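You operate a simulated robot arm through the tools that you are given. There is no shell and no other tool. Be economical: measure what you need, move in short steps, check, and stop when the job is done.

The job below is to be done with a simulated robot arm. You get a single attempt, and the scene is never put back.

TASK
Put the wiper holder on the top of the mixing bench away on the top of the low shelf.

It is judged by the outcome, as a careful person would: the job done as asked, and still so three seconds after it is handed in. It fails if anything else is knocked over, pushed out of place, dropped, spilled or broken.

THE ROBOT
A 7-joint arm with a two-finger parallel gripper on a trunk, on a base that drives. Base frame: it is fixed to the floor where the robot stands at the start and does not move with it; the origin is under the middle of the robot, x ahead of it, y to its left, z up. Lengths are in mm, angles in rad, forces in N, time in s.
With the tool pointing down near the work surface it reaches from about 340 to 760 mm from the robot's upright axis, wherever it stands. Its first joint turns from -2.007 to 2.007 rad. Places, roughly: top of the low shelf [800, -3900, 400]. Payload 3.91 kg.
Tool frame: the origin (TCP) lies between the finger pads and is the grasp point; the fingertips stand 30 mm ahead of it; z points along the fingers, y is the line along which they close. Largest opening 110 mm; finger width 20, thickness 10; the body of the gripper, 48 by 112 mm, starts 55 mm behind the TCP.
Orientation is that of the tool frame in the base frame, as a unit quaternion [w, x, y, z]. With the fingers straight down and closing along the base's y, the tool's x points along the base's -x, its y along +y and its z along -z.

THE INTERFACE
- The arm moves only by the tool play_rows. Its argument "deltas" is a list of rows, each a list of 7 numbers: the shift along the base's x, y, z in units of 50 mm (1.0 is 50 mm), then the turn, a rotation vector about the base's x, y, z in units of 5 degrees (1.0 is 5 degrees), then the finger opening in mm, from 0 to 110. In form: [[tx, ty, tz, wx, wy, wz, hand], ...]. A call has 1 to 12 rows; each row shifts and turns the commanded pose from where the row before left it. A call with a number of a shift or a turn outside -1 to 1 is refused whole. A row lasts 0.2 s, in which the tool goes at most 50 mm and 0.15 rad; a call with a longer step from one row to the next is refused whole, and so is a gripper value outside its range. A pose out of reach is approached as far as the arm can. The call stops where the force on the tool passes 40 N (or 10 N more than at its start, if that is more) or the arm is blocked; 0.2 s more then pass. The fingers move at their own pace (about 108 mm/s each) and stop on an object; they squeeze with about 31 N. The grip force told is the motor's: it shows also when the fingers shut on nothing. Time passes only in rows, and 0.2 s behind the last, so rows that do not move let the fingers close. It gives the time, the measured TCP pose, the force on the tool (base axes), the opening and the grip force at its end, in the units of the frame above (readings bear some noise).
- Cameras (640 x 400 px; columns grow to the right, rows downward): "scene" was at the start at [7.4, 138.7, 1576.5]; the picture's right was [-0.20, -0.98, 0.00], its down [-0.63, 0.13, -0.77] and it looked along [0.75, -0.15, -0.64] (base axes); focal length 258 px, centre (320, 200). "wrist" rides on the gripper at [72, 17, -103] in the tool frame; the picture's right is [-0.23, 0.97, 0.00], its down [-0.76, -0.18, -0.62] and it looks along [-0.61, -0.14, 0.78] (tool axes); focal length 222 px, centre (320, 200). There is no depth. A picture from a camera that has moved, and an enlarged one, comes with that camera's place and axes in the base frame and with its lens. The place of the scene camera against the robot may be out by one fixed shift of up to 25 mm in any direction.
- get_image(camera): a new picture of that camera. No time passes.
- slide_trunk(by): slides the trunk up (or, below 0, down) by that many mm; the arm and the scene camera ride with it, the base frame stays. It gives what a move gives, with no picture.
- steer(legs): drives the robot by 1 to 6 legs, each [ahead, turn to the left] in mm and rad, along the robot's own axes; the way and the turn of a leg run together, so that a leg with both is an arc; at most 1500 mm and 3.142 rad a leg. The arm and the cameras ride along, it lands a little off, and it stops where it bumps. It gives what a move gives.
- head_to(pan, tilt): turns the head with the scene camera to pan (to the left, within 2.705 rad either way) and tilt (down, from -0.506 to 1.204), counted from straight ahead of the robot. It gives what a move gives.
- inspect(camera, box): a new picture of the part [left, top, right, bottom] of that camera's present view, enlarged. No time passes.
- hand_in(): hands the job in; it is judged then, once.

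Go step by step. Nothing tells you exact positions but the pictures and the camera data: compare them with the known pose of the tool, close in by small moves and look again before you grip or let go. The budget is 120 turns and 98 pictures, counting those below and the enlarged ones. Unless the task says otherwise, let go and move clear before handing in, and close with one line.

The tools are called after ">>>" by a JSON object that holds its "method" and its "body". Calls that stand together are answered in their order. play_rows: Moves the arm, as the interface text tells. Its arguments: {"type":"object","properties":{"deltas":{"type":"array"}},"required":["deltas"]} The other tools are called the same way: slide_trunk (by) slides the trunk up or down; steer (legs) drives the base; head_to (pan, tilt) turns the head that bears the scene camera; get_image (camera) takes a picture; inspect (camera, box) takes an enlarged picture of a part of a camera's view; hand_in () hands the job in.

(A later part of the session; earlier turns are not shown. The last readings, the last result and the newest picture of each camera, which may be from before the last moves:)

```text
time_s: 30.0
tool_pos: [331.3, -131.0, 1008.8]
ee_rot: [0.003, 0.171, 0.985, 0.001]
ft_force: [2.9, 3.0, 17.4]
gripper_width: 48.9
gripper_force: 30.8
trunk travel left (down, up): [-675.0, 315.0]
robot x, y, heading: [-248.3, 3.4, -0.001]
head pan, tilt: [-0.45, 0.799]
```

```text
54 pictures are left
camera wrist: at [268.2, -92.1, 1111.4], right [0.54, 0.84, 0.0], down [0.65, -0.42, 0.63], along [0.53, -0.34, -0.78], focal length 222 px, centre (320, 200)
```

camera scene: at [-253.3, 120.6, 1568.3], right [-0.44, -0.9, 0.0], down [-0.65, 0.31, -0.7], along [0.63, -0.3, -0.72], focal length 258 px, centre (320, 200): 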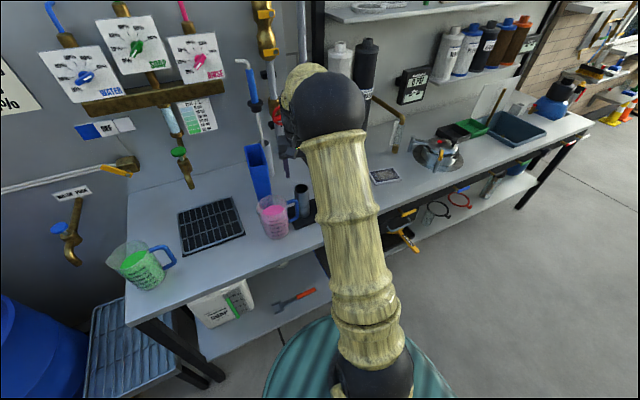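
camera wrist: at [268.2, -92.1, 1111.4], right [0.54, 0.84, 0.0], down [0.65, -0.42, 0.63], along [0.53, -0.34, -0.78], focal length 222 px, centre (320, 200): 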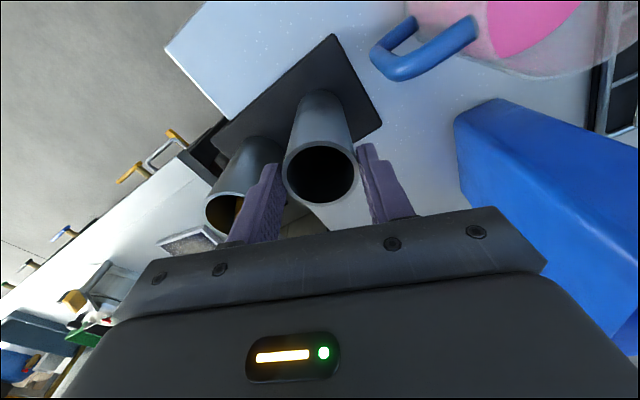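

It is set down with the rim at about 991. I'll open, turn the yaw back to 0 so the closing line passes through the stand's centre of mass, and check before going deeper.

>>> {"method": "play_rows", "body": {"deltas": [[0, 0, 0, 0, 0, 0, 66], [0, 0, 0, 0, 0, 0, 66], [0, 0, 0, 0, 0, 1, 66], [0, 0, 0, 0, 0, 1, 66], [0, 0, 0, 0, 0, 1, 66], [0, 0, 0, 0, 0, 1, 66], [0, 0, 0, 0, 0, 0, 66]]}}

>>> {"method": "get_image", "body": {"camera": "wrist"}}

>>> {"method": "inspect", "body": {"camera": "scene", "box": [220, 80, 420, 240]}}

```text
time_s: 31.6
tool_pos: [330.7, -132.4, 1006.2]
ee_rot: [-0.001, -0.003, 1.0, -0.001]
ft_force: [-0.5, 0.4, 0.6]
gripper_width: 65.8
gripper_force: 0.0
trunk travel left (down, up): [-675.0, 315.0]
robot x, y, heading: [-249.8, -3.6, -0.006]
head pan, tilt: [-0.45, 0.799]
```

```text
53 pictures are left
camera wrist: at [258.3, -116.9, 1109.1], right [0.22, 0.98, 0.0], down [0.76, -0.17, 0.62], along [0.61, -0.14, -0.78], focal length 222 px, centre (320, 200)
```

wrist: 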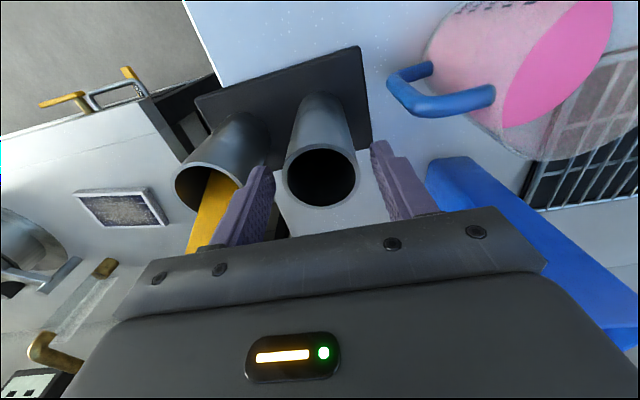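

```text
2.50 times, centred on (320, 160) of scene
camera zoom: at [-253.0, 120.6, 1568.2], right [-0.44, -0.9, 0.0], down [-0.65, 0.31, -0.7], along [0.63, -0.3, -0.72], focal length 644 px, centre (320, 300)
```

zoom: 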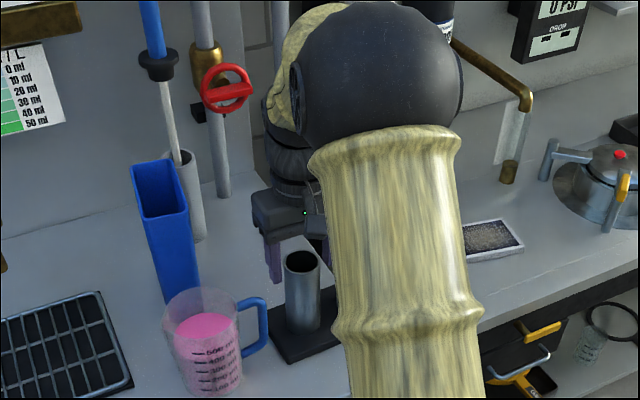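

The stand is standing well, upright and centred under the tool. I'll go down to about z 948 for a deeper grip and close.

>>> {"method": "play_rows", "body": {"deltas": [[0, -0.03, -0.4, 0, 0, 0, 66], [0, 0, -0.4, 0, 0, 0, 66], [0, 0, -0.35, 0, 0, 0, 66], [0, 0, 0, 0, 0, 0, 56], [0, 0, 0, 0, 0, 0, 50], [0, 0, 0, 0, 0, 0, 10], [0, 0, 0, 0, 0, 0, 10], [0, 0, 0, 0, 0, 0, 10]]}}

>>> {"method": "get_image", "body": {"camera": "wrist"}}

```text
time_s: 33.4
tool_pos: [331.7, -132.8, 948.9]
ee_rot: [-0.001, -0.002, 1.0, -0.001]
ft_force: [-0.2, 3.9, 0.3]
gripper_width: 53.1
gripper_force: 30.9
trunk travel left (down, up): [-675.0, 315.0]
robot x, y, heading: [-251.8, 1.5, -0.002]
head pan, tilt: [-0.45, 0.799]
```

```text
51 pictures are left
camera wrist: at [258.8, -118.0, 1051.2], right [0.22, 0.98, 0.0], down [0.76, -0.17, 0.62], along [0.61, -0.14, -0.78], focal length 222 px, centre (320, 200)
```

wrist: 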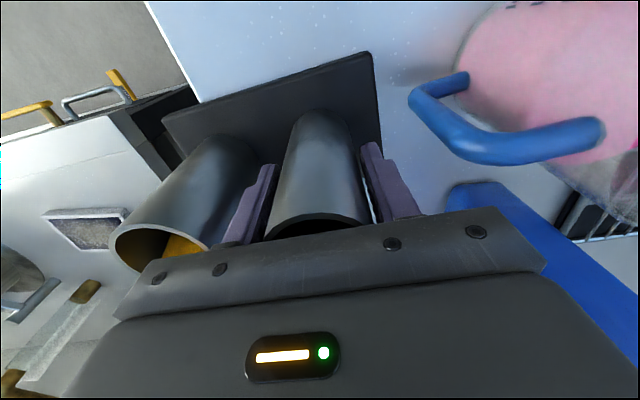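

The grip is deep at 53 mm, since the tube seems slightly tapered. I'll lift very slowly a little and check for slip.

>>> {"method": "play_rows", "body": {"deltas": [[0, 0, 0.06, 0, 0, 0, 0], [0, 0, 0.06, 0, 0, 0, 0], [0, 0, 0.06, 0, 0, 0, 0], [0, 0, 0.06, 0, 0, 0, 0], [0, 0, 0.06, 0, 0, 0, 0], [0, 0, 0.06, 0, 0, 0, 0], [0, 0, 0, 0, 0, 0, 0]]}}

>>> {"method": "get_image", "body": {"camera": "wrist"}}

>>> {"method": "inspect", "body": {"camera": "scene", "box": [220, 80, 420, 240]}}

```text
time_s: 35.0
tool_pos: [330.8, -133.1, 967.6]
ee_rot: [-0.001, -0.003, 1.0, 0.0]
ft_force: [-0.6, -0.5, -12.1]
gripper_width: 53.0
gripper_force: 31.9
trunk travel left (down, up): [-675.0, 315.0]
robot x, y, heading: [-249.4, 1.7, 0.0]
head pan, tilt: [-0.45, 0.799]
```

```text
50 pictures are left
camera wrist: at [259.2, -118.3, 1068.9], right [0.22, 0.98, 0.0], down [0.76, -0.17, 0.62], along [0.61, -0.14, -0.78], focal length 222 px, centre (320, 200)
```

wrist: 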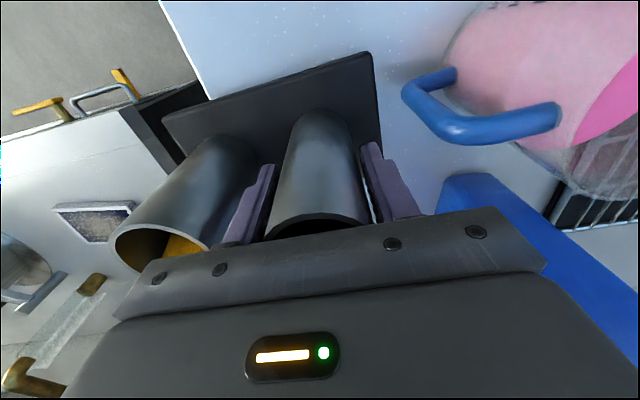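

```text
2.50 times, centred on (320, 160) of scene
camera zoom: at [-251.7, 120.2, 1568.2], right [-0.44, -0.9, 0.0], down [-0.65, 0.31, -0.7], along [0.63, -0.3, -0.72], focal length 644 px, centre (320, 300)
```

zoom: 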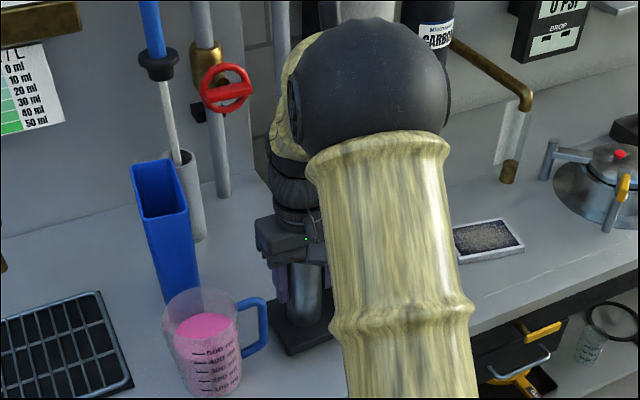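

It holds with no slip, so I'll continue lifting slowly.

>>> {"method": "play_rows", "body": {"deltas": [[0, -0.1, 0.1, 0, 0, 0, 0], [0, -0.1, 0.14, 0, 0, 0, 0], [0, 0, 0.16, 0, 0, 0, 0], [0, 0, 0.16, 0, 0, 0, 0], [0, 0, 0.16, 0, 0, 0, 0], [0, 0, 0.16, 0, 0, 0, 0], [0, 0, 0.16, 0, 0, 0, 0], [0, 0, 0.16, 0, 0, 0, 0], [0, 0, 0.16, 0, 0, 0, 0], [0, 0, 0.16, 0, 0, 0, 0], [0, 0, 0.1, 0, 0, 0, 0], [0, 0, 0, 0, 0, 0, 0]]}}

>>> {"method": "get_image", "body": {"camera": "wrist"}}

```text
time_s: 37.6
tool_pos: [332.8, -141.9, 1048.3]
ee_rot: [-0.001, -0.002, 1.0, 0.0]
ft_force: [-1.0, -0.7, -11.7]
gripper_width: 52.3
gripper_force: 31.3
trunk travel left (down, up): [-675.0, 315.0]
robot x, y, heading: [-249.4, 2.9, -0.003]
head pan, tilt: [-0.45, 0.799]
```

```text
48 pictures are left
camera wrist: at [259.9, -128.3, 1150.3], right [0.22, 0.98, 0.0], down [0.76, -0.17, 0.62], along [0.61, -0.14, -0.78], focal length 222 px, centre (320, 200)
```

wrist: 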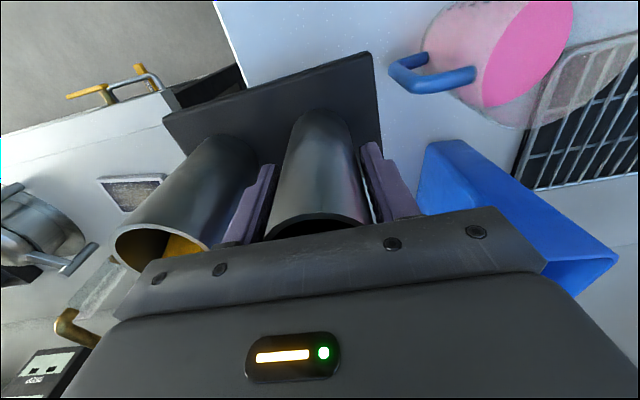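

The grip is holding. I'll retract toward the robot slowly at the same y, with a slight rise.

>>> {"method": "play_rows", "body": {"deltas": [[-0.1, 0, 0.08, 0, 0, 0, 0], [-0.2, 0, 0.15, 0, 0, 0, 0], [-0.3, 0, 0.15, 0, 0, 0, 0], [-0.3, 0, 0.15, 0, 0, 0, 0], [-0.3, 0, 0.15, 0, 0, 0, 0], [-0.3, 0, 0.15, 0, 0, 0, 0], [-0.3, 0, 0.1, 0, 0, 0, 0], [-0.3, 0, 0, 0, 0, 0, 0], [-0.3, 0, 0, 0, 0, 0, 0], [-0.2, 0, 0, 0, 0, 0, 0], [-0.1, 0, 0, 0, 0, 0, 0], [0, 0, 0, 0, 0, 0, 0]]}}

>>> {"method": "steer", "body": {"legs": [[-60, 0], [-150, 0]]}}

>>> {"method": "get_image", "body": {"camera": "wrist"}}

>>> {"method": "get_image", "body": {"camera": "scene"}}

```text
time_s: 40.2
tool_pos: [196.7, -143.3, 1094.6]
ee_rot: [0.0, -0.003, 1.0, 0.0]
ft_force: [0.1, 0.2, -12.5]
gripper_width: 53.0
gripper_force: 30.9
trunk travel left (down, up): [-675.0, 315.0]
robot x, y, heading: [-247.7, 1.0, -0.001]
head pan, tilt: [-0.45, 0.799]
```

```text
time_s: 42.1
tool_pos: [-11.8, -143.9, 1094.9]
ee_rot: [-0.001, -0.003, 1.0, 0.0]
ft_force: [-0.5, 0.1, -12.0]
gripper_width: 52.5
gripper_force: 31.0
trunk travel left (down, up): [-675.0, 315.0]
robot x, y, heading: [-454.3, 0.8, 0.001]
head pan, tilt: [-0.45, 0.799]
```

```text
47 pictures are left
camera wrist: at [-85.5, -128.3, 1197.2], right [0.22, 0.98, 0.0], down [0.76, -0.17, 0.62], along [0.61, -0.14, -0.78], focal length 222 px, centre (320, 200)
```

wrist: 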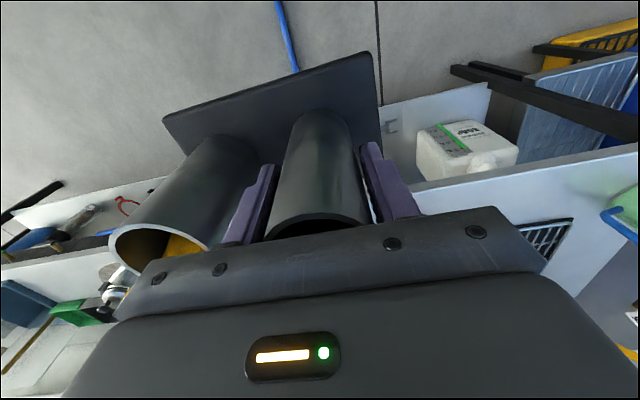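

```text
46 pictures are left
camera scene: at [-462.3, 120.2, 1568.3], right [-0.44, -0.9, 0.0], down [-0.65, 0.31, -0.7], along [0.63, -0.3, -0.72], focal length 258 px, centre (320, 200)
```

scene: 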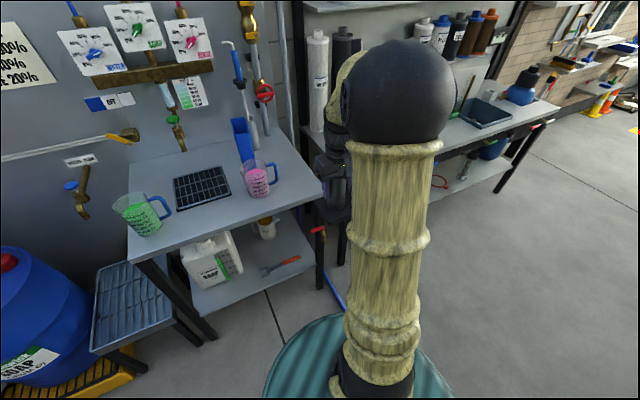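

The stand stayed firmly held while driving. A blue hose lies across the floor near y -288. I'll turn right to face -y and look at the way ahead.

>>> {"method": "steer", "body": {"legs": [[0, -0.4], [0, -0.8]]}}

>>> {"method": "head_to", "body": {"pan": 0.5, "tilt": 0.65}}

>>> {"method": "get_image", "body": {"camera": "scene"}}

>>> {"method": "get_image", "body": {"camera": "wrist"}}

```text
time_s: 45.8
tool_pos: [-426.6, -469.2, 1094.5]
ee_rot: [-0.001, 0.559, 0.829, 0.0]
ft_force: [-0.2, 0.0, -11.2]
gripper_width: 52.9
gripper_force: 31.1
trunk travel left (down, up): [-675.0, 315.0]
robot x, y, heading: [-459.1, -0.5, -1.196]
head pan, tilt: [-0.45, 0.799]
```

```text
time_s: 47.0
tool_pos: [-427.8, -467.5, 1095.4]
ee_rot: [-0.001, 0.558, 0.83, 0.0]
ft_force: [-0.6, -0.3, -11.8]
gripper_width: 52.9
gripper_force: 31.1
trunk travel left (down, up): [-675.0, 315.0]
robot x, y, heading: [-457.1, 1.4, -1.195]
head pan, tilt: [0.499, 0.649]
```

```text
45 pictures are left
camera scene: at [-288.3, 57.8, 1580.8], right [-0.64, -0.77, 0.0], down [-0.46, 0.39, -0.8], along [0.61, -0.51, -0.61], focal length 258 px, centre (320, 200)
```

scene: 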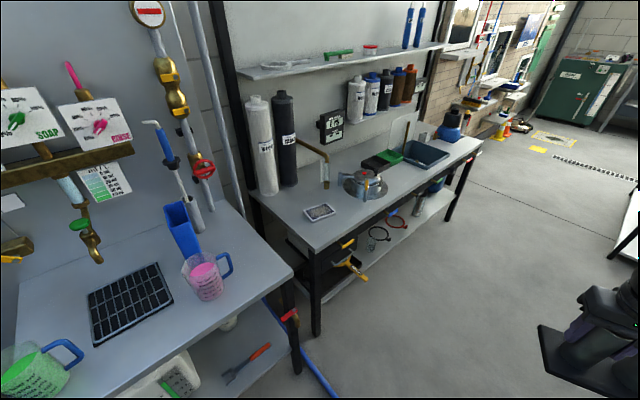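

```text
44 pictures are left
camera wrist: at [-438.6, -396.0, 1196.8], right [0.99, 0.16, 0.0], down [0.12, -0.77, 0.62], along [0.1, -0.61, -0.78], focal length 222 px, centre (320, 200)
```

wrist: 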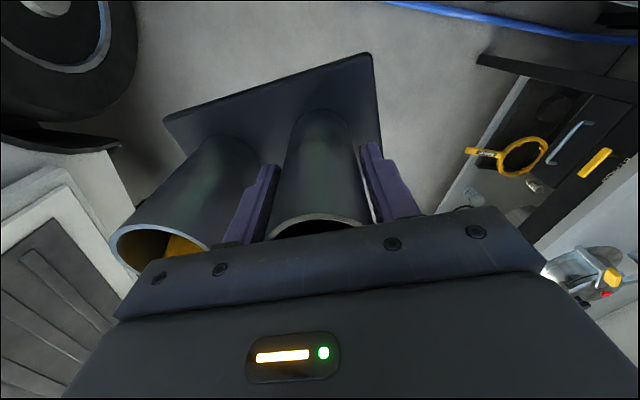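

The way is clear: the bench front edge is at x ≈ 260 and ends at y ≈ -1790, and the truck is beyond x ≈ -1030. I'll drive diagonally, straighten up and continue.

>>> {"method": "steer", "body": {"legs": [[450, 0], [0, -0.375]]}}

>>> {"method": "get_image", "body": {"camera": "wrist"}}

```text
time_s: 50.9
tool_pos: [-435.6, -866.6, 1093.8]
ee_rot: [0.0, 0.704, 0.71, 0.001]
ft_force: [0.0, -0.3, -11.0]
gripper_width: 52.8
gripper_force: 30.8
trunk travel left (down, up): [-675.0, 315.0]
robot x, y, heading: [-290.0, -420.8, -1.572]
head pan, tilt: [0.499, 0.649]
```

```text
43 pictures are left
camera wrist: at [-419.4, -794.9, 1196.7], right [0.98, -0.22, 0.0], down [-0.17, -0.76, 0.62], along [-0.13, -0.61, -0.78], focal length 222 px, centre (320, 200)
```

wrist: 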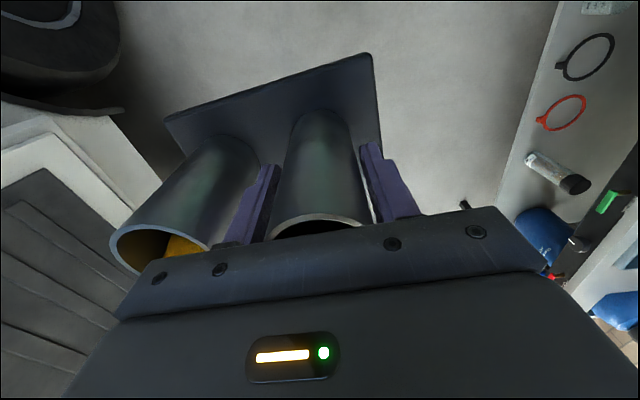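

I passed the hose without trouble. I'll drive ahead 1500 mm and look at the shelf area.

>>> {"method": "steer", "body": {"legs": [[1500, 0]]}}

>>> {"method": "head_to", "body": {"pan": 0.5, "tilt": 0.5}}

>>> {"method": "get_image", "body": {"camera": "scene"}}

>>> {"method": "get_image", "body": {"camera": "wrist"}}

```text
time_s: 58.3
tool_pos: [-449.7, -2365.2, 1094.6]
ee_rot: [0.0, 0.707, 0.707, 0.001]
ft_force: [-0.3, -0.8, -11.6]
gripper_width: 52.8
gripper_force: 31.0
trunk travel left (down, up): [-675.0, 315.0]
robot x, y, heading: [-299.5, -1917.2, -1.584]
head pan, tilt: [0.499, 0.649]
```

```text
time_s: 59.0
tool_pos: [-448.2, -2364.1, 1094.8]
ee_rot: [-0.001, 0.707, 0.707, 0.001]
ft_force: [-0.5, 0.2, -10.8]
gripper_width: 52.8
gripper_force: 31.1
trunk travel left (down, up): [-675.0, 315.0]
robot x, y, heading: [-306.6, -1920.2, -1.581]
head pan, tilt: [0.499, 0.499]
```

```text
42 pictures are left
camera scene: at [-122.7, -1940.1, 1594.2], right [-0.88, -0.47, 0.0], down [-0.22, 0.42, -0.88], along [0.41, -0.77, -0.48], focal length 258 px, centre (320, 200)
```

scene: 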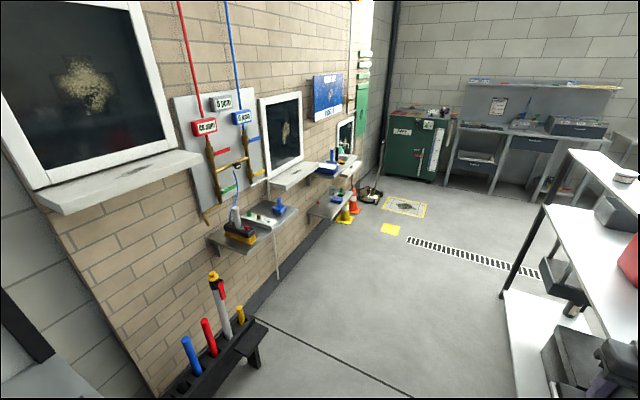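

```text
41 pictures are left
camera wrist: at [-431.8, -2294.1, 1196.5], right [0.97, -0.23, 0.0], down [-0.18, -0.76, 0.62], along [-0.14, -0.61, -0.78], focal length 222 px, centre (320, 200)
```

wrist: 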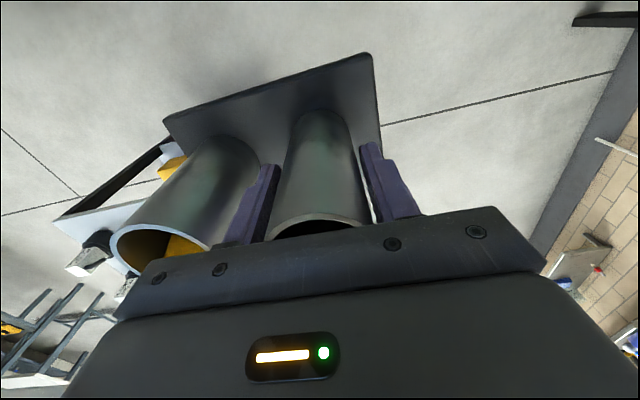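

The wall shelves are coming into view. I'll zoom in on the low shelf near the cones.

>>> {"method": "inspect", "body": {"camera": "scene", "box": [200, 120, 400, 245]}}

```text
3.20 times, centred on (300, 182) of scene
camera zoom: at [-122.7, -1940.1, 1594.2], right [-0.88, -0.47, 0.0], down [-0.22, 0.42, -0.88], along [0.41, -0.77, -0.48], focal length 824 px, centre (384, 256)
```

zoom: 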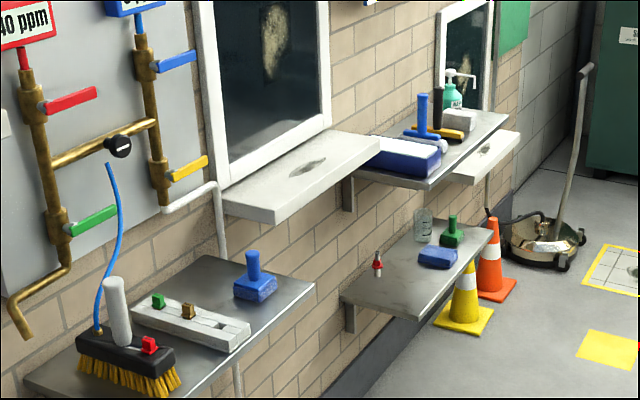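

The low shelf spans about x 660–890, y -3585 to -4160, with another shelf roughly 365 mm above it. I need a closer look at the clearance, so I'll drive on a bit.

>>> {"method": "steer", "body": {"legs": [[400, 0.35], [700, 0], [0, 0.6]]}}

>>> {"method": "head_to", "body": {"pan": 0.2, "tilt": 0.6}}

>>> {"method": "get_image", "body": {"camera": "scene"}}

>>> {"method": "get_image", "body": {"camera": "wrist"}}

```text
time_s: 66.6
tool_pos: [271.7, -3356.0, 1095.6]
ee_rot: [-0.001, 0.305, 0.952, 0.001]
ft_force: [-0.4, -0.7, -11.4]
gripper_width: 53.0
gripper_force: 30.7
trunk travel left (down, up): [-675.0, 315.0]
robot x, y, heading: [-8.3, -2979.4, -0.628]
head pan, tilt: [0.499, 0.499]
```

```text
time_s: 67.4
tool_pos: [271.6, -3356.4, 1093.0]
ee_rot: [-0.001, 0.306, 0.952, 0.002]
ft_force: [0.3, -1.0, -12.7]
gripper_width: 53.1
gripper_force: 30.7
trunk travel left (down, up): [-675.0, 315.0]
robot x, y, heading: [-6.2, -2974.5, -0.63]
head pan, tilt: [0.201, 0.6]
```

```text
39 pictures are left
camera scene: at [101.4, -2854.1, 1585.1], right [-0.42, -0.91, 0.0], down [-0.51, 0.24, -0.82], along [0.75, -0.34, -0.57], focal length 258 px, centre (320, 200)
```

scene: 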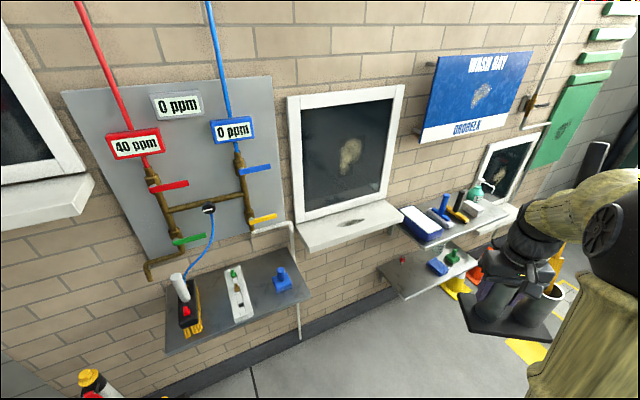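

```text
38 pictures are left
camera wrist: at [222.8, -3301.8, 1196.5], right [0.75, 0.66, 0.0], down [0.52, -0.59, 0.62], along [0.41, -0.47, -0.78], focal length 222 px, centre (320, 200)
```

wrist: 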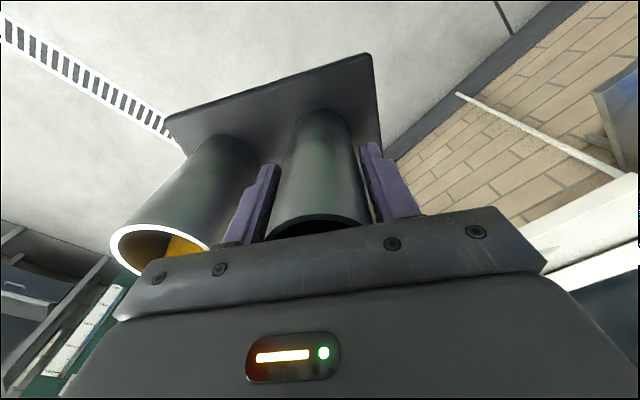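

>>> {"method": "inspect", "body": {"camera": "scene", "box": [360, 170, 540, 310]}}

```text
2.86 times, centred on (450, 240) of scene
camera zoom: at [101.4, -2854.1, 1585.1], right [-0.42, -0.91, 0.0], down [-0.51, 0.24, -0.82], along [0.75, -0.34, -0.57], focal length 736 px, centre (-51, 86)
```

zoom: 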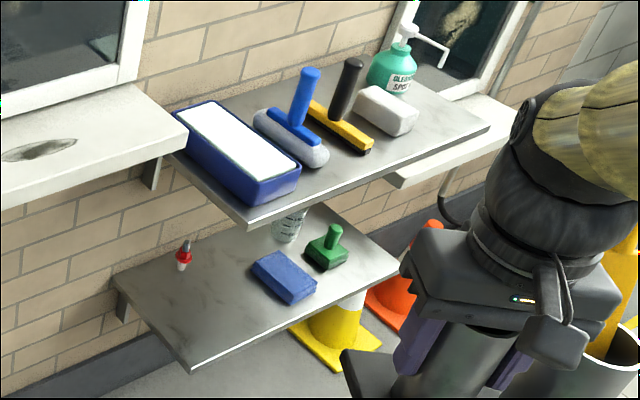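

The clearance under the upper shelf is only about 355 mm, while the stand with its tool is about 400 mm tall. I need to look closely at the yellow tool and at the head-room again before deciding.

>>> {"method": "head_to", "body": {"pan": -0.3, "tilt": 0.75}}

>>> {"method": "get_image", "body": {"camera": "scene"}}

```text
time_s: 68.4
tool_pos: [271.6, -3355.7, 1094.1]
ee_rot: [0.0, 0.306, 0.952, 0.001]
ft_force: [0.8, 0.1, -12.6]
gripper_width: 53.0
gripper_force: 31.0
trunk travel left (down, up): [-675.0, 315.0]
robot x, y, heading: [-5.7, -2980.1, -0.632]
head pan, tilt: [-0.3, 0.75]
```

```text
36 pictures are left
camera scene: at [70.6, -2883.8, 1572.3], right [-0.8, -0.6, 0.0], down [-0.41, 0.55, -0.73], along [0.44, -0.59, -0.68], focal length 258 px, centre (320, 200)
```

scene: 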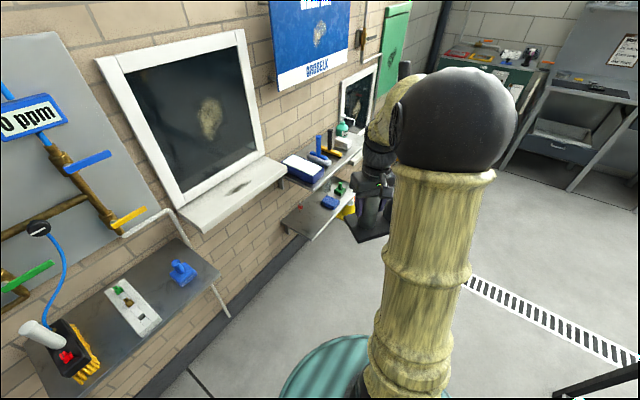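

The arm hides the wiper from the head camera. I'll yaw the held stand by about 90°, which should swing the tool to where I can see it.

>>> {"method": "play_rows", "body": {"deltas": [[0, 0, 0, 0, 0, 0.6, 0], [0, 0, 0, 0, 0, 1, 0], [0, 0, 0, 0, 0, 1, 0], [0, 0, 0, 0, 0, 1, 0], [0, 0, 0, 0, 0, 1, 0], [0, 0, 0, 0, 0, 1, 0], [0, 0, 0, 0, 0, 1, 0], [0, 0, 0, 0, 0, 1, 0], [0, 0, 0, 0, 0, 1, 0], [0, 0, 0, 0, 0, 1, 0], [0, 0, 0, 0, 0, 1, 0], [0, 0, 0, 0, 0, 1, 0]]}}

>>> {"method": "play_rows", "body": {"deltas": [[0, 0, 0, 0, 0, 1, 0], [0, 0, 0, 0, 0, 1, 0], [0, 0, 0, 0, 0, 1, 0], [0, 0, 0, 0, 0, 1, 0], [0, 0, 0, 0, 0, 1, 0], [0, 0, 0, 0, 0, 1, 0], [0, 0, 0, 0, 0, 1, 0], [0, 0, 0, 0, 0, 1, 0], [0, 0, 0, 0, 0, 1, 0], [0, 0, 0, 0, 0, 1, 0], [0, 0, 0, 0, 0, 0.6, 0], [0, 0, 0, 0, 0, 0, 0]]}}

>>> {"method": "get_image", "body": {"camera": "scene"}}

```text
time_s: 71.0
tool_pos: [271.6, -3356.7, 1094.4]
ee_rot: [-0.001, -0.193, 0.981, 0.0]
ft_force: [-0.2, -0.2, -11.6]
gripper_width: 53.0
gripper_force: 30.8
trunk travel left (down, up): [-675.0, 315.0]
robot x, y, heading: [-8.7, -2979.4, -0.634]
head pan, tilt: [-0.3, 0.75]
```

```text
time_s: 73.6
tool_pos: [272.5, -3356.1, 1094.3]
ee_rot: [-0.001, -0.611, 0.791, 0.0]
ft_force: [-0.1, -1.0, -11.4]
gripper_width: 53.0
gripper_force: 31.2
trunk travel left (down, up): [-675.0, 315.0]
robot x, y, heading: [-2.0, -2980.3, -0.634]
head pan, tilt: [-0.3, 0.75]
```

```text
35 pictures are left
camera scene: at [70.6, -2883.8, 1572.2], right [-0.8, -0.6, 0.0], down [-0.41, 0.55, -0.73], along [0.44, -0.59, -0.68], focal length 258 px, centre (320, 200)
```

scene: 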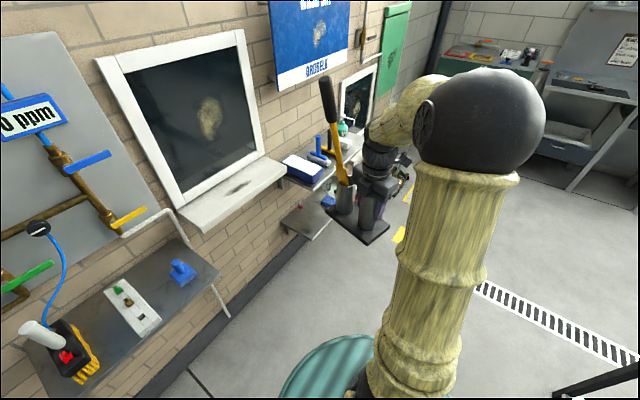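

>>> {"method": "inspect", "body": {"camera": "scene", "box": [260, 60, 420, 250]}}

>>> {"method": "get_image", "body": {"camera": "wrist"}}

```text
2.11 times, centred on (340, 155) of scene
camera zoom: at [70.6, -2883.8, 1572.2], right [-0.8, -0.6, 0.0], down [-0.41, 0.55, -0.73], along [0.44, -0.59, -0.68], focal length 542 px, centre (278, 295)
```

zoom: 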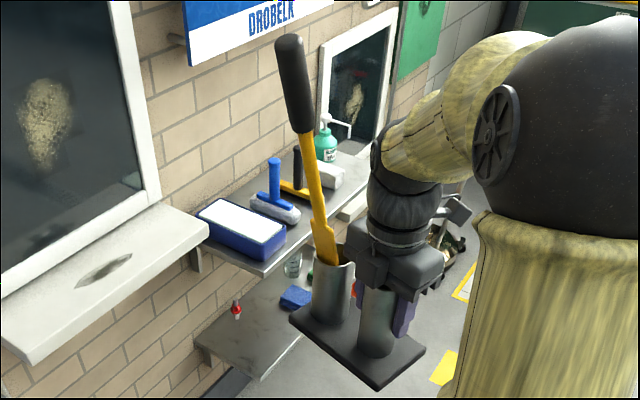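

```text
33 pictures are left
camera wrist: at [237.5, -3423.8, 1196.3], right [-0.89, 0.47, 0.0], down [0.36, 0.69, 0.62], along [0.29, 0.55, -0.78], focal length 222 px, centre (320, 200)
```

wrist: 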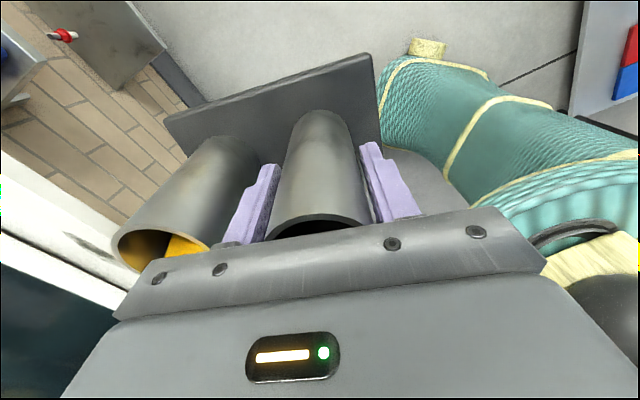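

The loaded twin-tube stand is about 390 mm tall, the shelf's head-room only about 345 mm, and its tool is no T-shaped wiper like the one lying on the shelf above. So the plain blue pocket, which fits the shelf, must be the wiper holder. I'll return this stand exactly to its place, starting by turning the yaw back.

>>> {"method": "play_rows", "body": {"deltas": [[0, 0, 0, 0, 0, -0.6, 0], [0, 0, 0, 0, 0, -1, 0], [0, 0, 0, 0, 0, -1, 0], [0, 0, 0, 0, 0, -1, 0], [0, 0, 0, 0, 0, -1, 0], [0, 0, 0, 0, 0, -1, 0], [0, 0, 0, 0, 0, -1, 0], [0, 0, 0, 0, 0, -1, 0], [0, 0, 0, 0, 0, -1, 0], [0, 0, 0, 0, 0, -1, 0], [0, 0, 0, 0, 0, -1, 0], [0, 0, 0, 0, 0, -1, 0]]}}

>>> {"method": "play_rows", "body": {"deltas": [[0, 0, 0, 0, 0, -1, 0], [0, 0, 0, 0, 0, -1, 0], [0, 0, 0, 0, 0, -1, 0], [0, 0, 0, 0, 0, -1, 0], [0, 0, 0, 0, 0, -1, 0], [0, 0, 0, 0, 0, -1, 0], [0, 0, 0, 0, 0, -1, 0], [0, 0, 0, 0, 0, -1, 0], [0, 0, 0, 0, 0, -1, 0], [0, 0, 0, 0, 0, -1, 0], [0, 0, 0, 0, 0, -0.6, 0], [0, 0, 0, 0, 0, 0, 0]]}}

>>> {"method": "steer", "body": {"legs": [[0, -0.6], [-700, 0], [-400, -0.35]]}}

>>> {"method": "get_image", "body": {"camera": "wrist"}}

```text
time_s: 76.2
tool_pos: [271.6, -3356.6, 1093.9]
ee_rot: [-0.001, -0.149, 0.989, 0.002]
ft_force: [0.5, 0.0, -11.6]
gripper_width: 52.7
gripper_force: 30.9
trunk travel left (down, up): [-675.0, 315.0]
robot x, y, heading: [-4.6, -2977.2, -0.63]
head pan, tilt: [-0.3, 0.75]
```

```text
time_s: 78.8
tool_pos: [271.4, -3355.4, 1094.6]
ee_rot: [0.0, 0.307, 0.952, 0.001]
ft_force: [0.7, 0.3, -11.8]
gripper_width: 52.6
gripper_force: 30.9
trunk travel left (down, up): [-675.0, 315.0]
robot x, y, heading: [-10.1, -2978.1, -0.629]
head pan, tilt: [-0.3, 0.75]
```

```text
time_s: 86.3
tool_pos: [-456.2, -2369.3, 1095.6]
ee_rot: [0.0, 0.707, 0.708, 0.002]
ft_force: [0.0, 0.3, -12.1]
gripper_width: 52.8
gripper_force: 30.9
trunk travel left (down, up): [-675.0, 315.0]
robot x, y, heading: [-309.6, -1924.7, -1.573]
head pan, tilt: [-0.3, 0.75]
```

```text
32 pictures are left
camera wrist: at [-438.3, -2298.5, 1196.8], right [0.97, -0.23, 0.0], down [-0.18, -0.76, 0.62], along [-0.14, -0.61, -0.78], focal length 222 px, centre (320, 200)
```

wrist: 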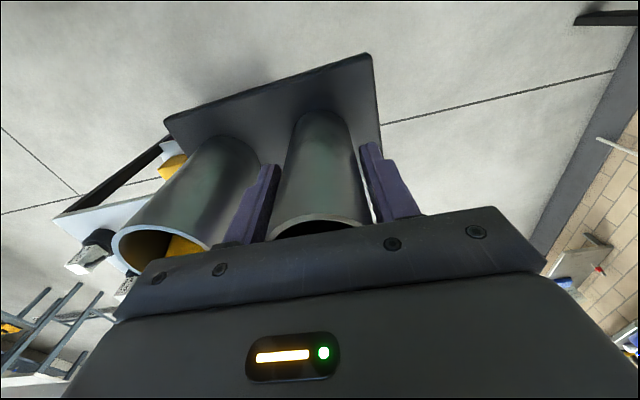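

The stand still sits the same in the grip. I'll back along the known path to the mixing bench.

>>> {"method": "steer", "body": {"legs": [[-1500, 0], [0, 0.377], [-450, 0], [0, 0.8], [0, 0.396]]}}

>>> {"method": "head_to", "body": {"pan": -0.3, "tilt": 0.75}}

>>> {"method": "get_image", "body": {"camera": "scene"}}

```text
time_s: 100.5
tool_pos: [-16.6, -147.9, 1093.9]
ee_rot: [0.0, 0.005, 1.0, 0.001]
ft_force: [-0.7, 1.1, -11.9]
gripper_width: 52.8
gripper_force: 31.2
trunk travel left (down, up): [-675.0, 315.0]
robot x, y, heading: [-459.9, 4.6, -0.016]
head pan, tilt: [-0.3, 0.75]
```

```text
time_s: 101.1
tool_pos: [-17.4, -148.0, 1093.6]
ee_rot: [-0.002, 0.005, 1.0, 0.001]
ft_force: [0.1, 0.3, -12.7]
gripper_width: 52.8
gripper_force: 30.8
trunk travel left (down, up): [-675.0, 315.0]
robot x, y, heading: [-463.8, 1.1, -0.019]
head pan, tilt: [-0.3, 0.75]
```

```text
31 pictures are left
camera scene: at [-454.4, 132.8, 1572.2], right [-0.31, -0.95, 0.0], down [-0.65, 0.21, -0.73], along [0.69, -0.23, -0.68], focal length 258 px, centre (320, 200)
```

scene: 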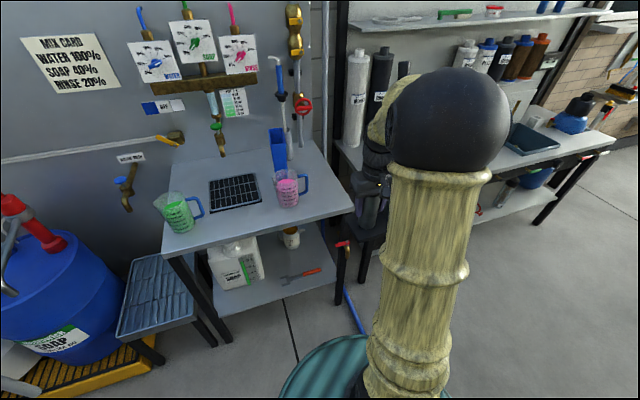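

All is as it was at the bench. I'll drive forward, correct the yaw and extend the arm toward the original spot at y ≈ -142, well above the bench.

>>> {"method": "steer", "body": {"legs": [[205, 0.0]]}}

>>> {"method": "play_rows", "body": {"deltas": [[0.1, 0, 0, 0, 0, 0.16, 0], [0.2, 0.05, 0, 0, 0, 0, 0], [0.3, 0.05, 0, 0, 0, 0, 0], [0.3, 0, 0, 0, 0, 0, 0], [0.3, 0, 0, 0, 0, 0, 0], [0.3, 0, 0, 0, 0, 0, 0], [0.3, 0, 0, 0, 0, 0, 0], [0.2, 0, 0, 0, 0, 0, 0], [0.1, 0, 0, 0, 0, 0, 0], [0, 0, 0, 0, 0, 0, 0]]}}

>>> {"method": "get_image", "body": {"camera": "wrist"}}

```text
time_s: 102.8
tool_pos: [189.9, -151.9, 1094.9]
ee_rot: [-0.001, 0.006, 1.0, 0.0]
ft_force: [1.8, 0.4, -12.0]
gripper_width: 52.6
gripper_force: 31.3
trunk travel left (down, up): [-675.0, 315.0]
robot x, y, heading: [-250.7, -0.3, -0.021]
head pan, tilt: [-0.3, 0.75]
```

```text
time_s: 105.0
tool_pos: [294.6, -147.4, 1093.0]
ee_rot: [-0.001, -0.002, 1.0, 0.001]
ft_force: [-0.8, -0.6, -12.0]
gripper_width: 52.9
gripper_force: 31.1
trunk travel left (down, up): [-675.0, 315.0]
robot x, y, heading: [-254.8, -2.7, -0.019]
head pan, tilt: [-0.3, 0.75]
```

```text
30 pictures are left
camera wrist: at [221.9, -131.5, 1196.3], right [0.22, 0.97, 0.0], down [0.76, -0.18, 0.62], along [0.6, -0.14, -0.78], focal length 222 px, centre (320, 200)
```

wrist: 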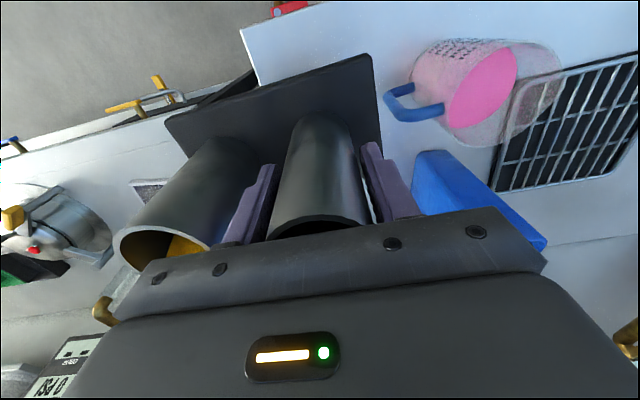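

The view matches the lift-off. I'll go the last 37 mm in x, then lower to about 15 mm above the bench.

>>> {"method": "play_rows", "body": {"deltas": [[0.2, 0.05, 0, 0, 0, 0, 0], [0.3, 0.05, 0, 0, 0, 0, 0], [0.24, 0, -0.1, 0, 0, 0, 0], [0, 0, -0.2, 0, 0, 0, 0], [0, 0, -0.3, 0, 0, 0, 0], [0, 0, -0.3, 0, 0, 0, 0], [0, 0, -0.3, 0, 0, 0, 0], [0, 0, -0.3, 0, 0, 0, 0], [0, 0, -0.3, 0, 0, 0, 0], [0, 0, -0.3, 0, 0, 0, 0], [0, 0, -0.3, 0, 0, 0, 0], [0, 0, -0.2, 0, 0, 0, 0]]}}

>>> {"method": "play_rows", "body": {"deltas": [[0, 0, -0.05, 0, 0, 0, 0], [0, 0, -0.04, 0, 0, 0, 0], [0, 0, -0.04, 0, 0, 0, 0], [0, 0, -0.04, 0, 0, 0, 0], [0, 0, -0.03, 0, 0, 0, 0], [0, 0, 0, 0, 0, 0, 0]]}}

>>> {"method": "get_image", "body": {"camera": "wrist"}}

```text
time_s: 107.5
tool_pos: [332.2, -142.4, 963.3]
ee_rot: [-0.003, -0.001, 1.0, 0.001]
ft_force: [-0.1, -0.1, -12.3]
gripper_width: 52.6
gripper_force: 30.8
trunk travel left (down, up): [-675.0, 315.0]
robot x, y, heading: [-253.6, -3.1, -0.018]
head pan, tilt: [-0.3, 0.75]
```

```text
time_s: 109.0
tool_pos: [330.3, -141.2, 953.0]
ee_rot: [-0.001, -0.001, 1.0, 0.001]
ft_force: [0.1, 0.4, -11.4]
gripper_width: 52.8
gripper_force: 31.5
trunk travel left (down, up): [-675.0, 315.0]
robot x, y, heading: [-256.6, -0.1, -0.013]
head pan, tilt: [-0.3, 0.75]
```

```text
29 pictures are left
camera wrist: at [258.7, -126.4, 1055.5], right [0.22, 0.97, 0.0], down [0.76, -0.18, 0.62], along [0.6, -0.14, -0.78], focal length 222 px, centre (320, 200)
```

wrist: 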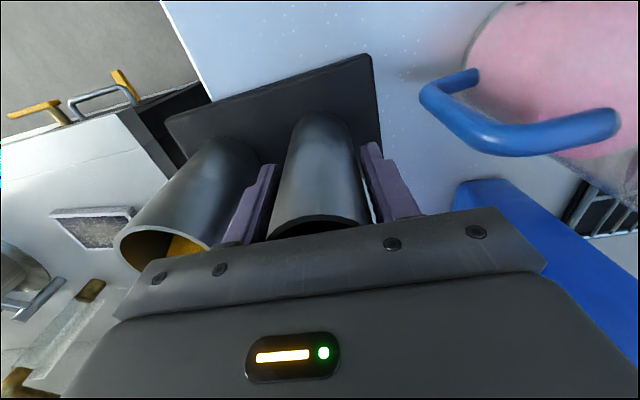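

The plate is about 4 mm above the bench. I'll go down 2 mm more and slide +y back under the cup's handle slowly, then look.

>>> {"method": "play_rows", "body": {"deltas": [[0.02, 0, -0.04, 0, 0, 0, 0], [0, 0.12, 0, 0, 0, 0, 0], [0, 0.15, 0, 0, 0, 0, 0], [0, 0.15, 0, 0, 0, 0, 0], [0, 0.15, 0, 0, 0, 0, 0], [0, 0.12, 0, 0, 0, 0, 0], [0, 0, 0, 0, 0, 0, 0]]}}

>>> {"method": "get_image", "body": {"camera": "wrist"}}

```text
time_s: 110.5
tool_pos: [331.3, -108.1, 951.1]
ee_rot: [-0.001, -0.002, 1.0, 0.001]
ft_force: [-0.2, 0.1, -11.5]
gripper_width: 52.8
gripper_force: 31.3
trunk travel left (down, up): [-675.0, 315.0]
robot x, y, heading: [-254.3, -2.3, -0.022]
head pan, tilt: [-0.3, 0.75]
```

```text
28 pictures are left
camera wrist: at [259.5, -91.8, 1054.4], right [0.22, 0.97, 0.0], down [0.76, -0.18, 0.62], along [0.61, -0.14, -0.78], focal length 222 px, centre (320, 200)
```

wrist: 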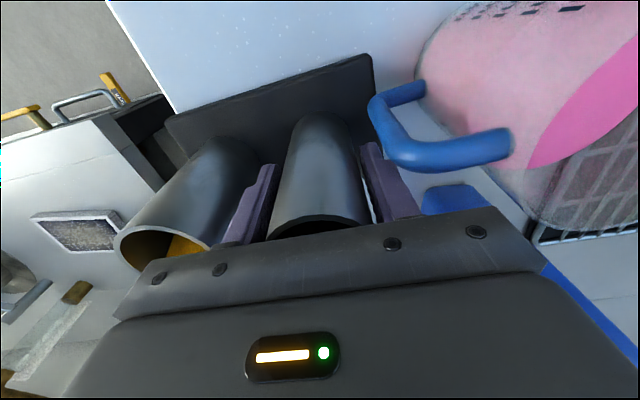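

The left finger gets close to the cup handle in this grip. I'll back off 20 mm, set the stand down, and regrip higher with the -20° yaw that cleared the handle before.

>>> {"method": "play_rows", "body": {"deltas": [[0, -0.15, 0, 0, 0, 0, 0], [0, -0.2, 0, 0, 0, 0, 0], [0, -0.1, 0, 0, 0, 0, 0], [0, 0, -0.04, 0, 0, 0, 0], [0, 0, -0.03, 0, 0, 0, 0], [0, 0, 0, 0, 0, 0, 0]]}}

>>> {"method": "play_rows", "body": {"deltas": [[0, 0, 0, 0, 0, 0, 64], [0, 0, 0, 0, 0, 0, 64], [0, 0, 0.25, 0, 0, 0, 64], [0, 0, 0.25, 0, 0, -1, 64], [0, 0, 0, 0, 0, -1, 64], [0, 0, 0, 0, 0, -1, 64], [0, 0, 0, 0, 0, -1, 64], [0, 0, 0, 0, 0, 0, 64]]}}

>>> {"method": "get_image", "body": {"camera": "wrist"}}

```text
time_s: 112.0
tool_pos: [331.0, -129.5, 949.6]
ee_rot: [0.0, -0.002, 1.0, 0.001]
ft_force: [-1.8, 1.1, 2.0]
gripper_width: 52.7
gripper_force: 31.0
trunk travel left (down, up): [-675.0, 315.0]
robot x, y, heading: [-256.1, 0.7, -0.021]
head pan, tilt: [-0.3, 0.75]
```

```text
time_s: 113.8
tool_pos: [330.6, -129.8, 975.0]
ee_rot: [0.0, 0.173, 0.985, 0.002]
ft_force: [0.5, -0.1, 0.4]
gripper_width: 63.9
gripper_force: 0.0
trunk travel left (down, up): [-675.0, 315.0]
robot x, y, heading: [-254.8, 0.6, -0.02]
head pan, tilt: [-0.3, 0.75]
```

```text
27 pictures are left
camera wrist: at [268.9, -90.7, 1076.3], right [0.54, 0.84, 0.0], down [0.66, -0.43, 0.62], along [0.52, -0.34, -0.78], focal length 222 px, centre (320, 200)
```

wrist: 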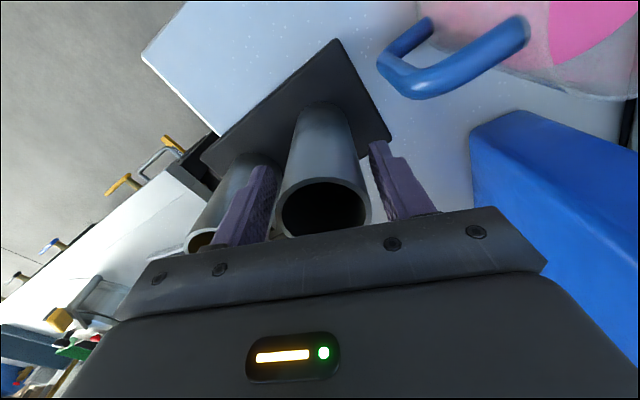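

Same pose as at the first grasp. I'll close, lift a hair, slide +38 mm to the original position and lower.

>>> {"method": "play_rows", "body": {"deltas": [[0, 0, 0, 0, 0, 0, 54], [0, 0, 0, 0, 0, 0, 10], [0, 0, 0, 0, 0, 0, 10], [0, 0, 0.05, 0, 0, 0, 10], [0, 0.12, 0, 0, 0, 0, 10], [0, 0.15, 0, 0, 0, 0, 10], [0, 0.15, 0, 0, 0, 0, 10], [0, 0.15, 0, 0, 0, 0, 10], [0, 0.12, 0, 0, 0, 0, 10], [0, 0.07, 0, 0, 0, 0, 10], [0, 0, 0, 0, 0, 0, 10]]}}

>>> {"method": "get_image", "body": {"camera": "wrist"}}

```text
time_s: 116.2
tool_pos: [331.9, -91.5, 975.1]
ee_rot: [-0.002, 0.172, 0.985, 0.001]
ft_force: [-0.3, -1.1, -0.1]
gripper_width: 48.8
gripper_force: 31.0
trunk travel left (down, up): [-675.0, 315.0]
robot x, y, heading: [-253.2, -5.6, -0.015]
head pan, tilt: [-0.3, 0.75]
```

```text
26 pictures are left
camera wrist: at [269.7, -52.5, 1078.0], right [0.54, 0.84, 0.0], down [0.66, -0.43, 0.62], along [0.52, -0.34, -0.78], focal length 222 px, centre (320, 200)
```

wrist: 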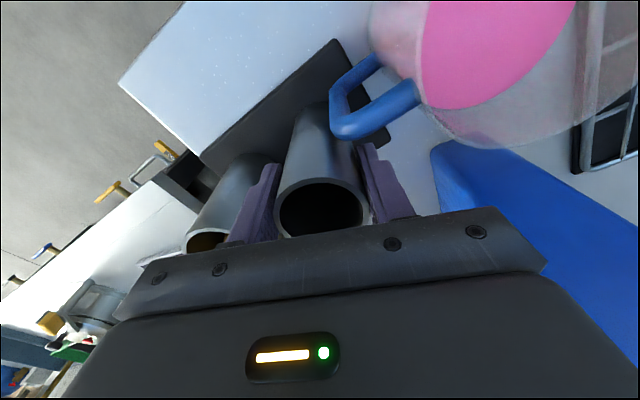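

The stand is back within a few millimetres of its original spot and the cup hasn't moved. I'll release and rise clear.

>>> {"method": "play_rows", "body": {"deltas": [[0, 0, 0, 0, 0, 0, 56], [0, 0, 0, 0, 0, 0, 64], [0, 0, 0, 0, 0, 0, 64], [0, 0, 0.3, 0, 0, 0, 64], [0, 0, 0.6, 0, 0, 0, 64], [0, 0, 0.8, 0, 0, 0, 64], [0, 0, 0.9, 0, 0, 0, 64], [0, 0, 0.9, 0, 0, 0, 64], [0, 0, 0.9, 0, 0, 0, 64], [0, 0, 0.9, 0, 0, 0, 64], [0, 0, 0.5, 0, 0, 0, 64], [0, 0, 0, 0, 0, 0, 64]]}}

>>> {"method": "play_rows", "body": {"deltas": [[-0.9, 0, 0, 0, 0, 1, 64], [-0.9, 0, 0, 0, 0, 1, 64], [-0.9, 0, 0, 0, 0, 1, 64], [0, 0.9, 0, 0, 0, 1, 64], [0, 0.9, 0, 0, 0, 0, 64], [0, 0.9, 0, 0, 0, 0, 64], [0, 0, 0, 0, 0, 0, 64]]}}

>>> {"method": "get_image", "body": {"camera": "wrist"}}

>>> {"method": "get_image", "body": {"camera": "scene"}}

```text
time_s: 118.8
tool_pos: [332.4, -92.3, 1266.5]
ee_rot: [-0.001, 0.172, 0.985, 0.001]
ft_force: [0.0, 1.0, -0.1]
gripper_width: 63.8
gripper_force: 0.0
trunk travel left (down, up): [-675.0, 315.0]
robot x, y, heading: [-254.8, -3.1, -0.014]
head pan, tilt: [-0.3, 0.75]
```

```text
time_s: 120.3
tool_pos: [195.9, 42.7, 1266.2]
ee_rot: [-0.001, -0.001, 1.0, 0.001]
ft_force: [-0.1, -0.3, 0.1]
gripper_width: 63.9
gripper_force: 0.0
trunk travel left (down, up): [-675.0, 315.0]
robot x, y, heading: [-255.8, -3.5, -0.016]
head pan, tilt: [-0.3, 0.75]
```

```text
25 pictures are left
camera wrist: at [123.0, 57.8, 1369.2], right [0.22, 0.97, 0.0], down [0.76, -0.18, 0.62], along [0.61, -0.14, -0.78], focal length 222 px, centre (320, 200)
```

wrist: 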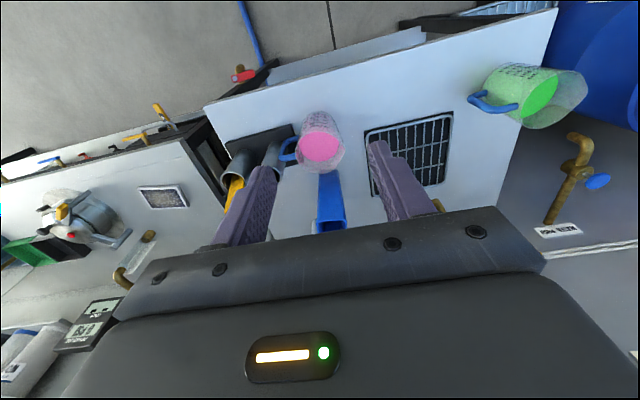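

```text
24 pictures are left
camera scene: at [-249.7, 129.4, 1572.3], right [-0.31, -0.95, 0.0], down [-0.65, 0.21, -0.73], along [0.69, -0.23, -0.68], focal length 258 px, centre (320, 200)
```

scene: 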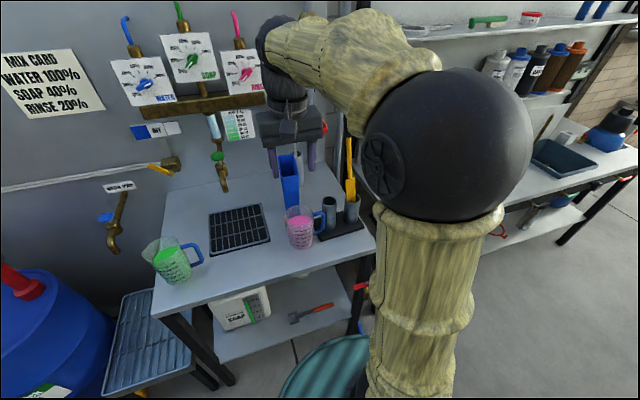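

The stand and cups look just as at the start. The blue holder's rim is about z 1039, from (430, 12) back to (557, -8), 62 wide. I'll turn the tool so its camera is on top (yaw +171°), before pitching it forward for a frontal grasp.

>>> {"method": "play_rows", "body": {"deltas": [[0.8, 0, 0, 0, 0, 0.5, 90], [0.8, 0, 0, 0, 0, 0.5, 90], [0.4, 0, 0, 0, 0, 0.7, 90], [0, 0, 0, 0, 0, 1, 90], [0, 0, 0, 0, 0, 1, 90], [0, 0, 0, 0, 0, 1, 90], [0, 0, 0, 0, 0, 1, 90], [0, 0, 0, 0, 0, 1, 90], [0, 0, 0, 0, 0, 1, 90], [0, 0, 0, 0, 0, 1, 90], [0, 0, 0, 0, 0, 1, 90], [0, 0, 0, 0, 0, 1, 90]]}}

>>> {"method": "play_rows", "body": {"deltas": [[0, 0, 0, 0, 0, 1, 90], [0, 0, 0, 0, 0, 1, 90], [0, 0, 0, 0, 0, 1, 90], [0, 0, 0, 0, 0, 1, 90], [0, 0, 0, 0, 0, 1, 90], [0, 0, 0, 0, 0, 1, 90], [0, 0, 0, 0, 0, 1, 90], [0, 0, 0, 0, 0, 1, 90], [0, 0, 0, 0, 0, 1, 90], [0, 0, 0, 0, 0, 1, 90], [0, 0, 0, 0, 0, 1, 90], [0, 0, 0, 0, 0, 0, 90]]}}

>>> {"method": "play_rows", "body": {"deltas": [[0, 0, 0, 0, 0, 1, 90], [0, 0, 0, 0, 0, 1, 90], [0, 0, 0, 0, 0, 1, 90], [0, 0, 0, 0, 0, 1, 90], [0, 0, 0, 0, 0, 1, 90], [0, 0, 0, 0, 0, 1, 90], [0, 0, 0, 0, 0, 1, 90], [0, 0, 0, 0, 0, 1, 90], [0, 0, 0, 0, 0, 1, 90], [0, 0, 0, 0, 0, 1, 90], [0, 0, 0, 0, 0, 1, 90], [0, 0, 0, 0, 0, 0.5, 90]]}}

```text
time_s: 123.0
tool_pos: [295.7, 44.0, 1267.1]
ee_rot: [-0.001, -0.453, 0.891, 0.001]
ft_force: [-0.2, 0.9, -0.4]
gripper_width: 89.8
gripper_force: 0.0
trunk travel left (down, up): [-675.0, 315.0]
robot x, y, heading: [-252.9, -1.9, -0.021]
head pan, tilt: [-0.3, 0.75]
```

```text
time_s: 125.5
tool_pos: [296.9, 43.4, 1266.8]
ee_rot: [0.001, 0.813, -0.582, 0.0]
ft_force: [-0.7, -0.4, 0.2]
gripper_width: 89.8
gripper_force: 0.2
trunk travel left (down, up): [-675.0, 315.0]
robot x, y, heading: [-259.5, -0.6, -0.015]
head pan, tilt: [-0.3, 0.75]
```

```text
time_s: 128.2
tool_pos: [295.6, 42.9, 1267.2]
ee_rot: [0.001, 0.993, -0.12, 0.001]
ft_force: [-0.6, 0.3, 0.3]
gripper_width: 90.3
gripper_force: 0.0
trunk travel left (down, up): [-675.0, 315.0]
robot x, y, heading: [-254.5, -1.6, -0.016]
head pan, tilt: [-0.3, 0.75]
```

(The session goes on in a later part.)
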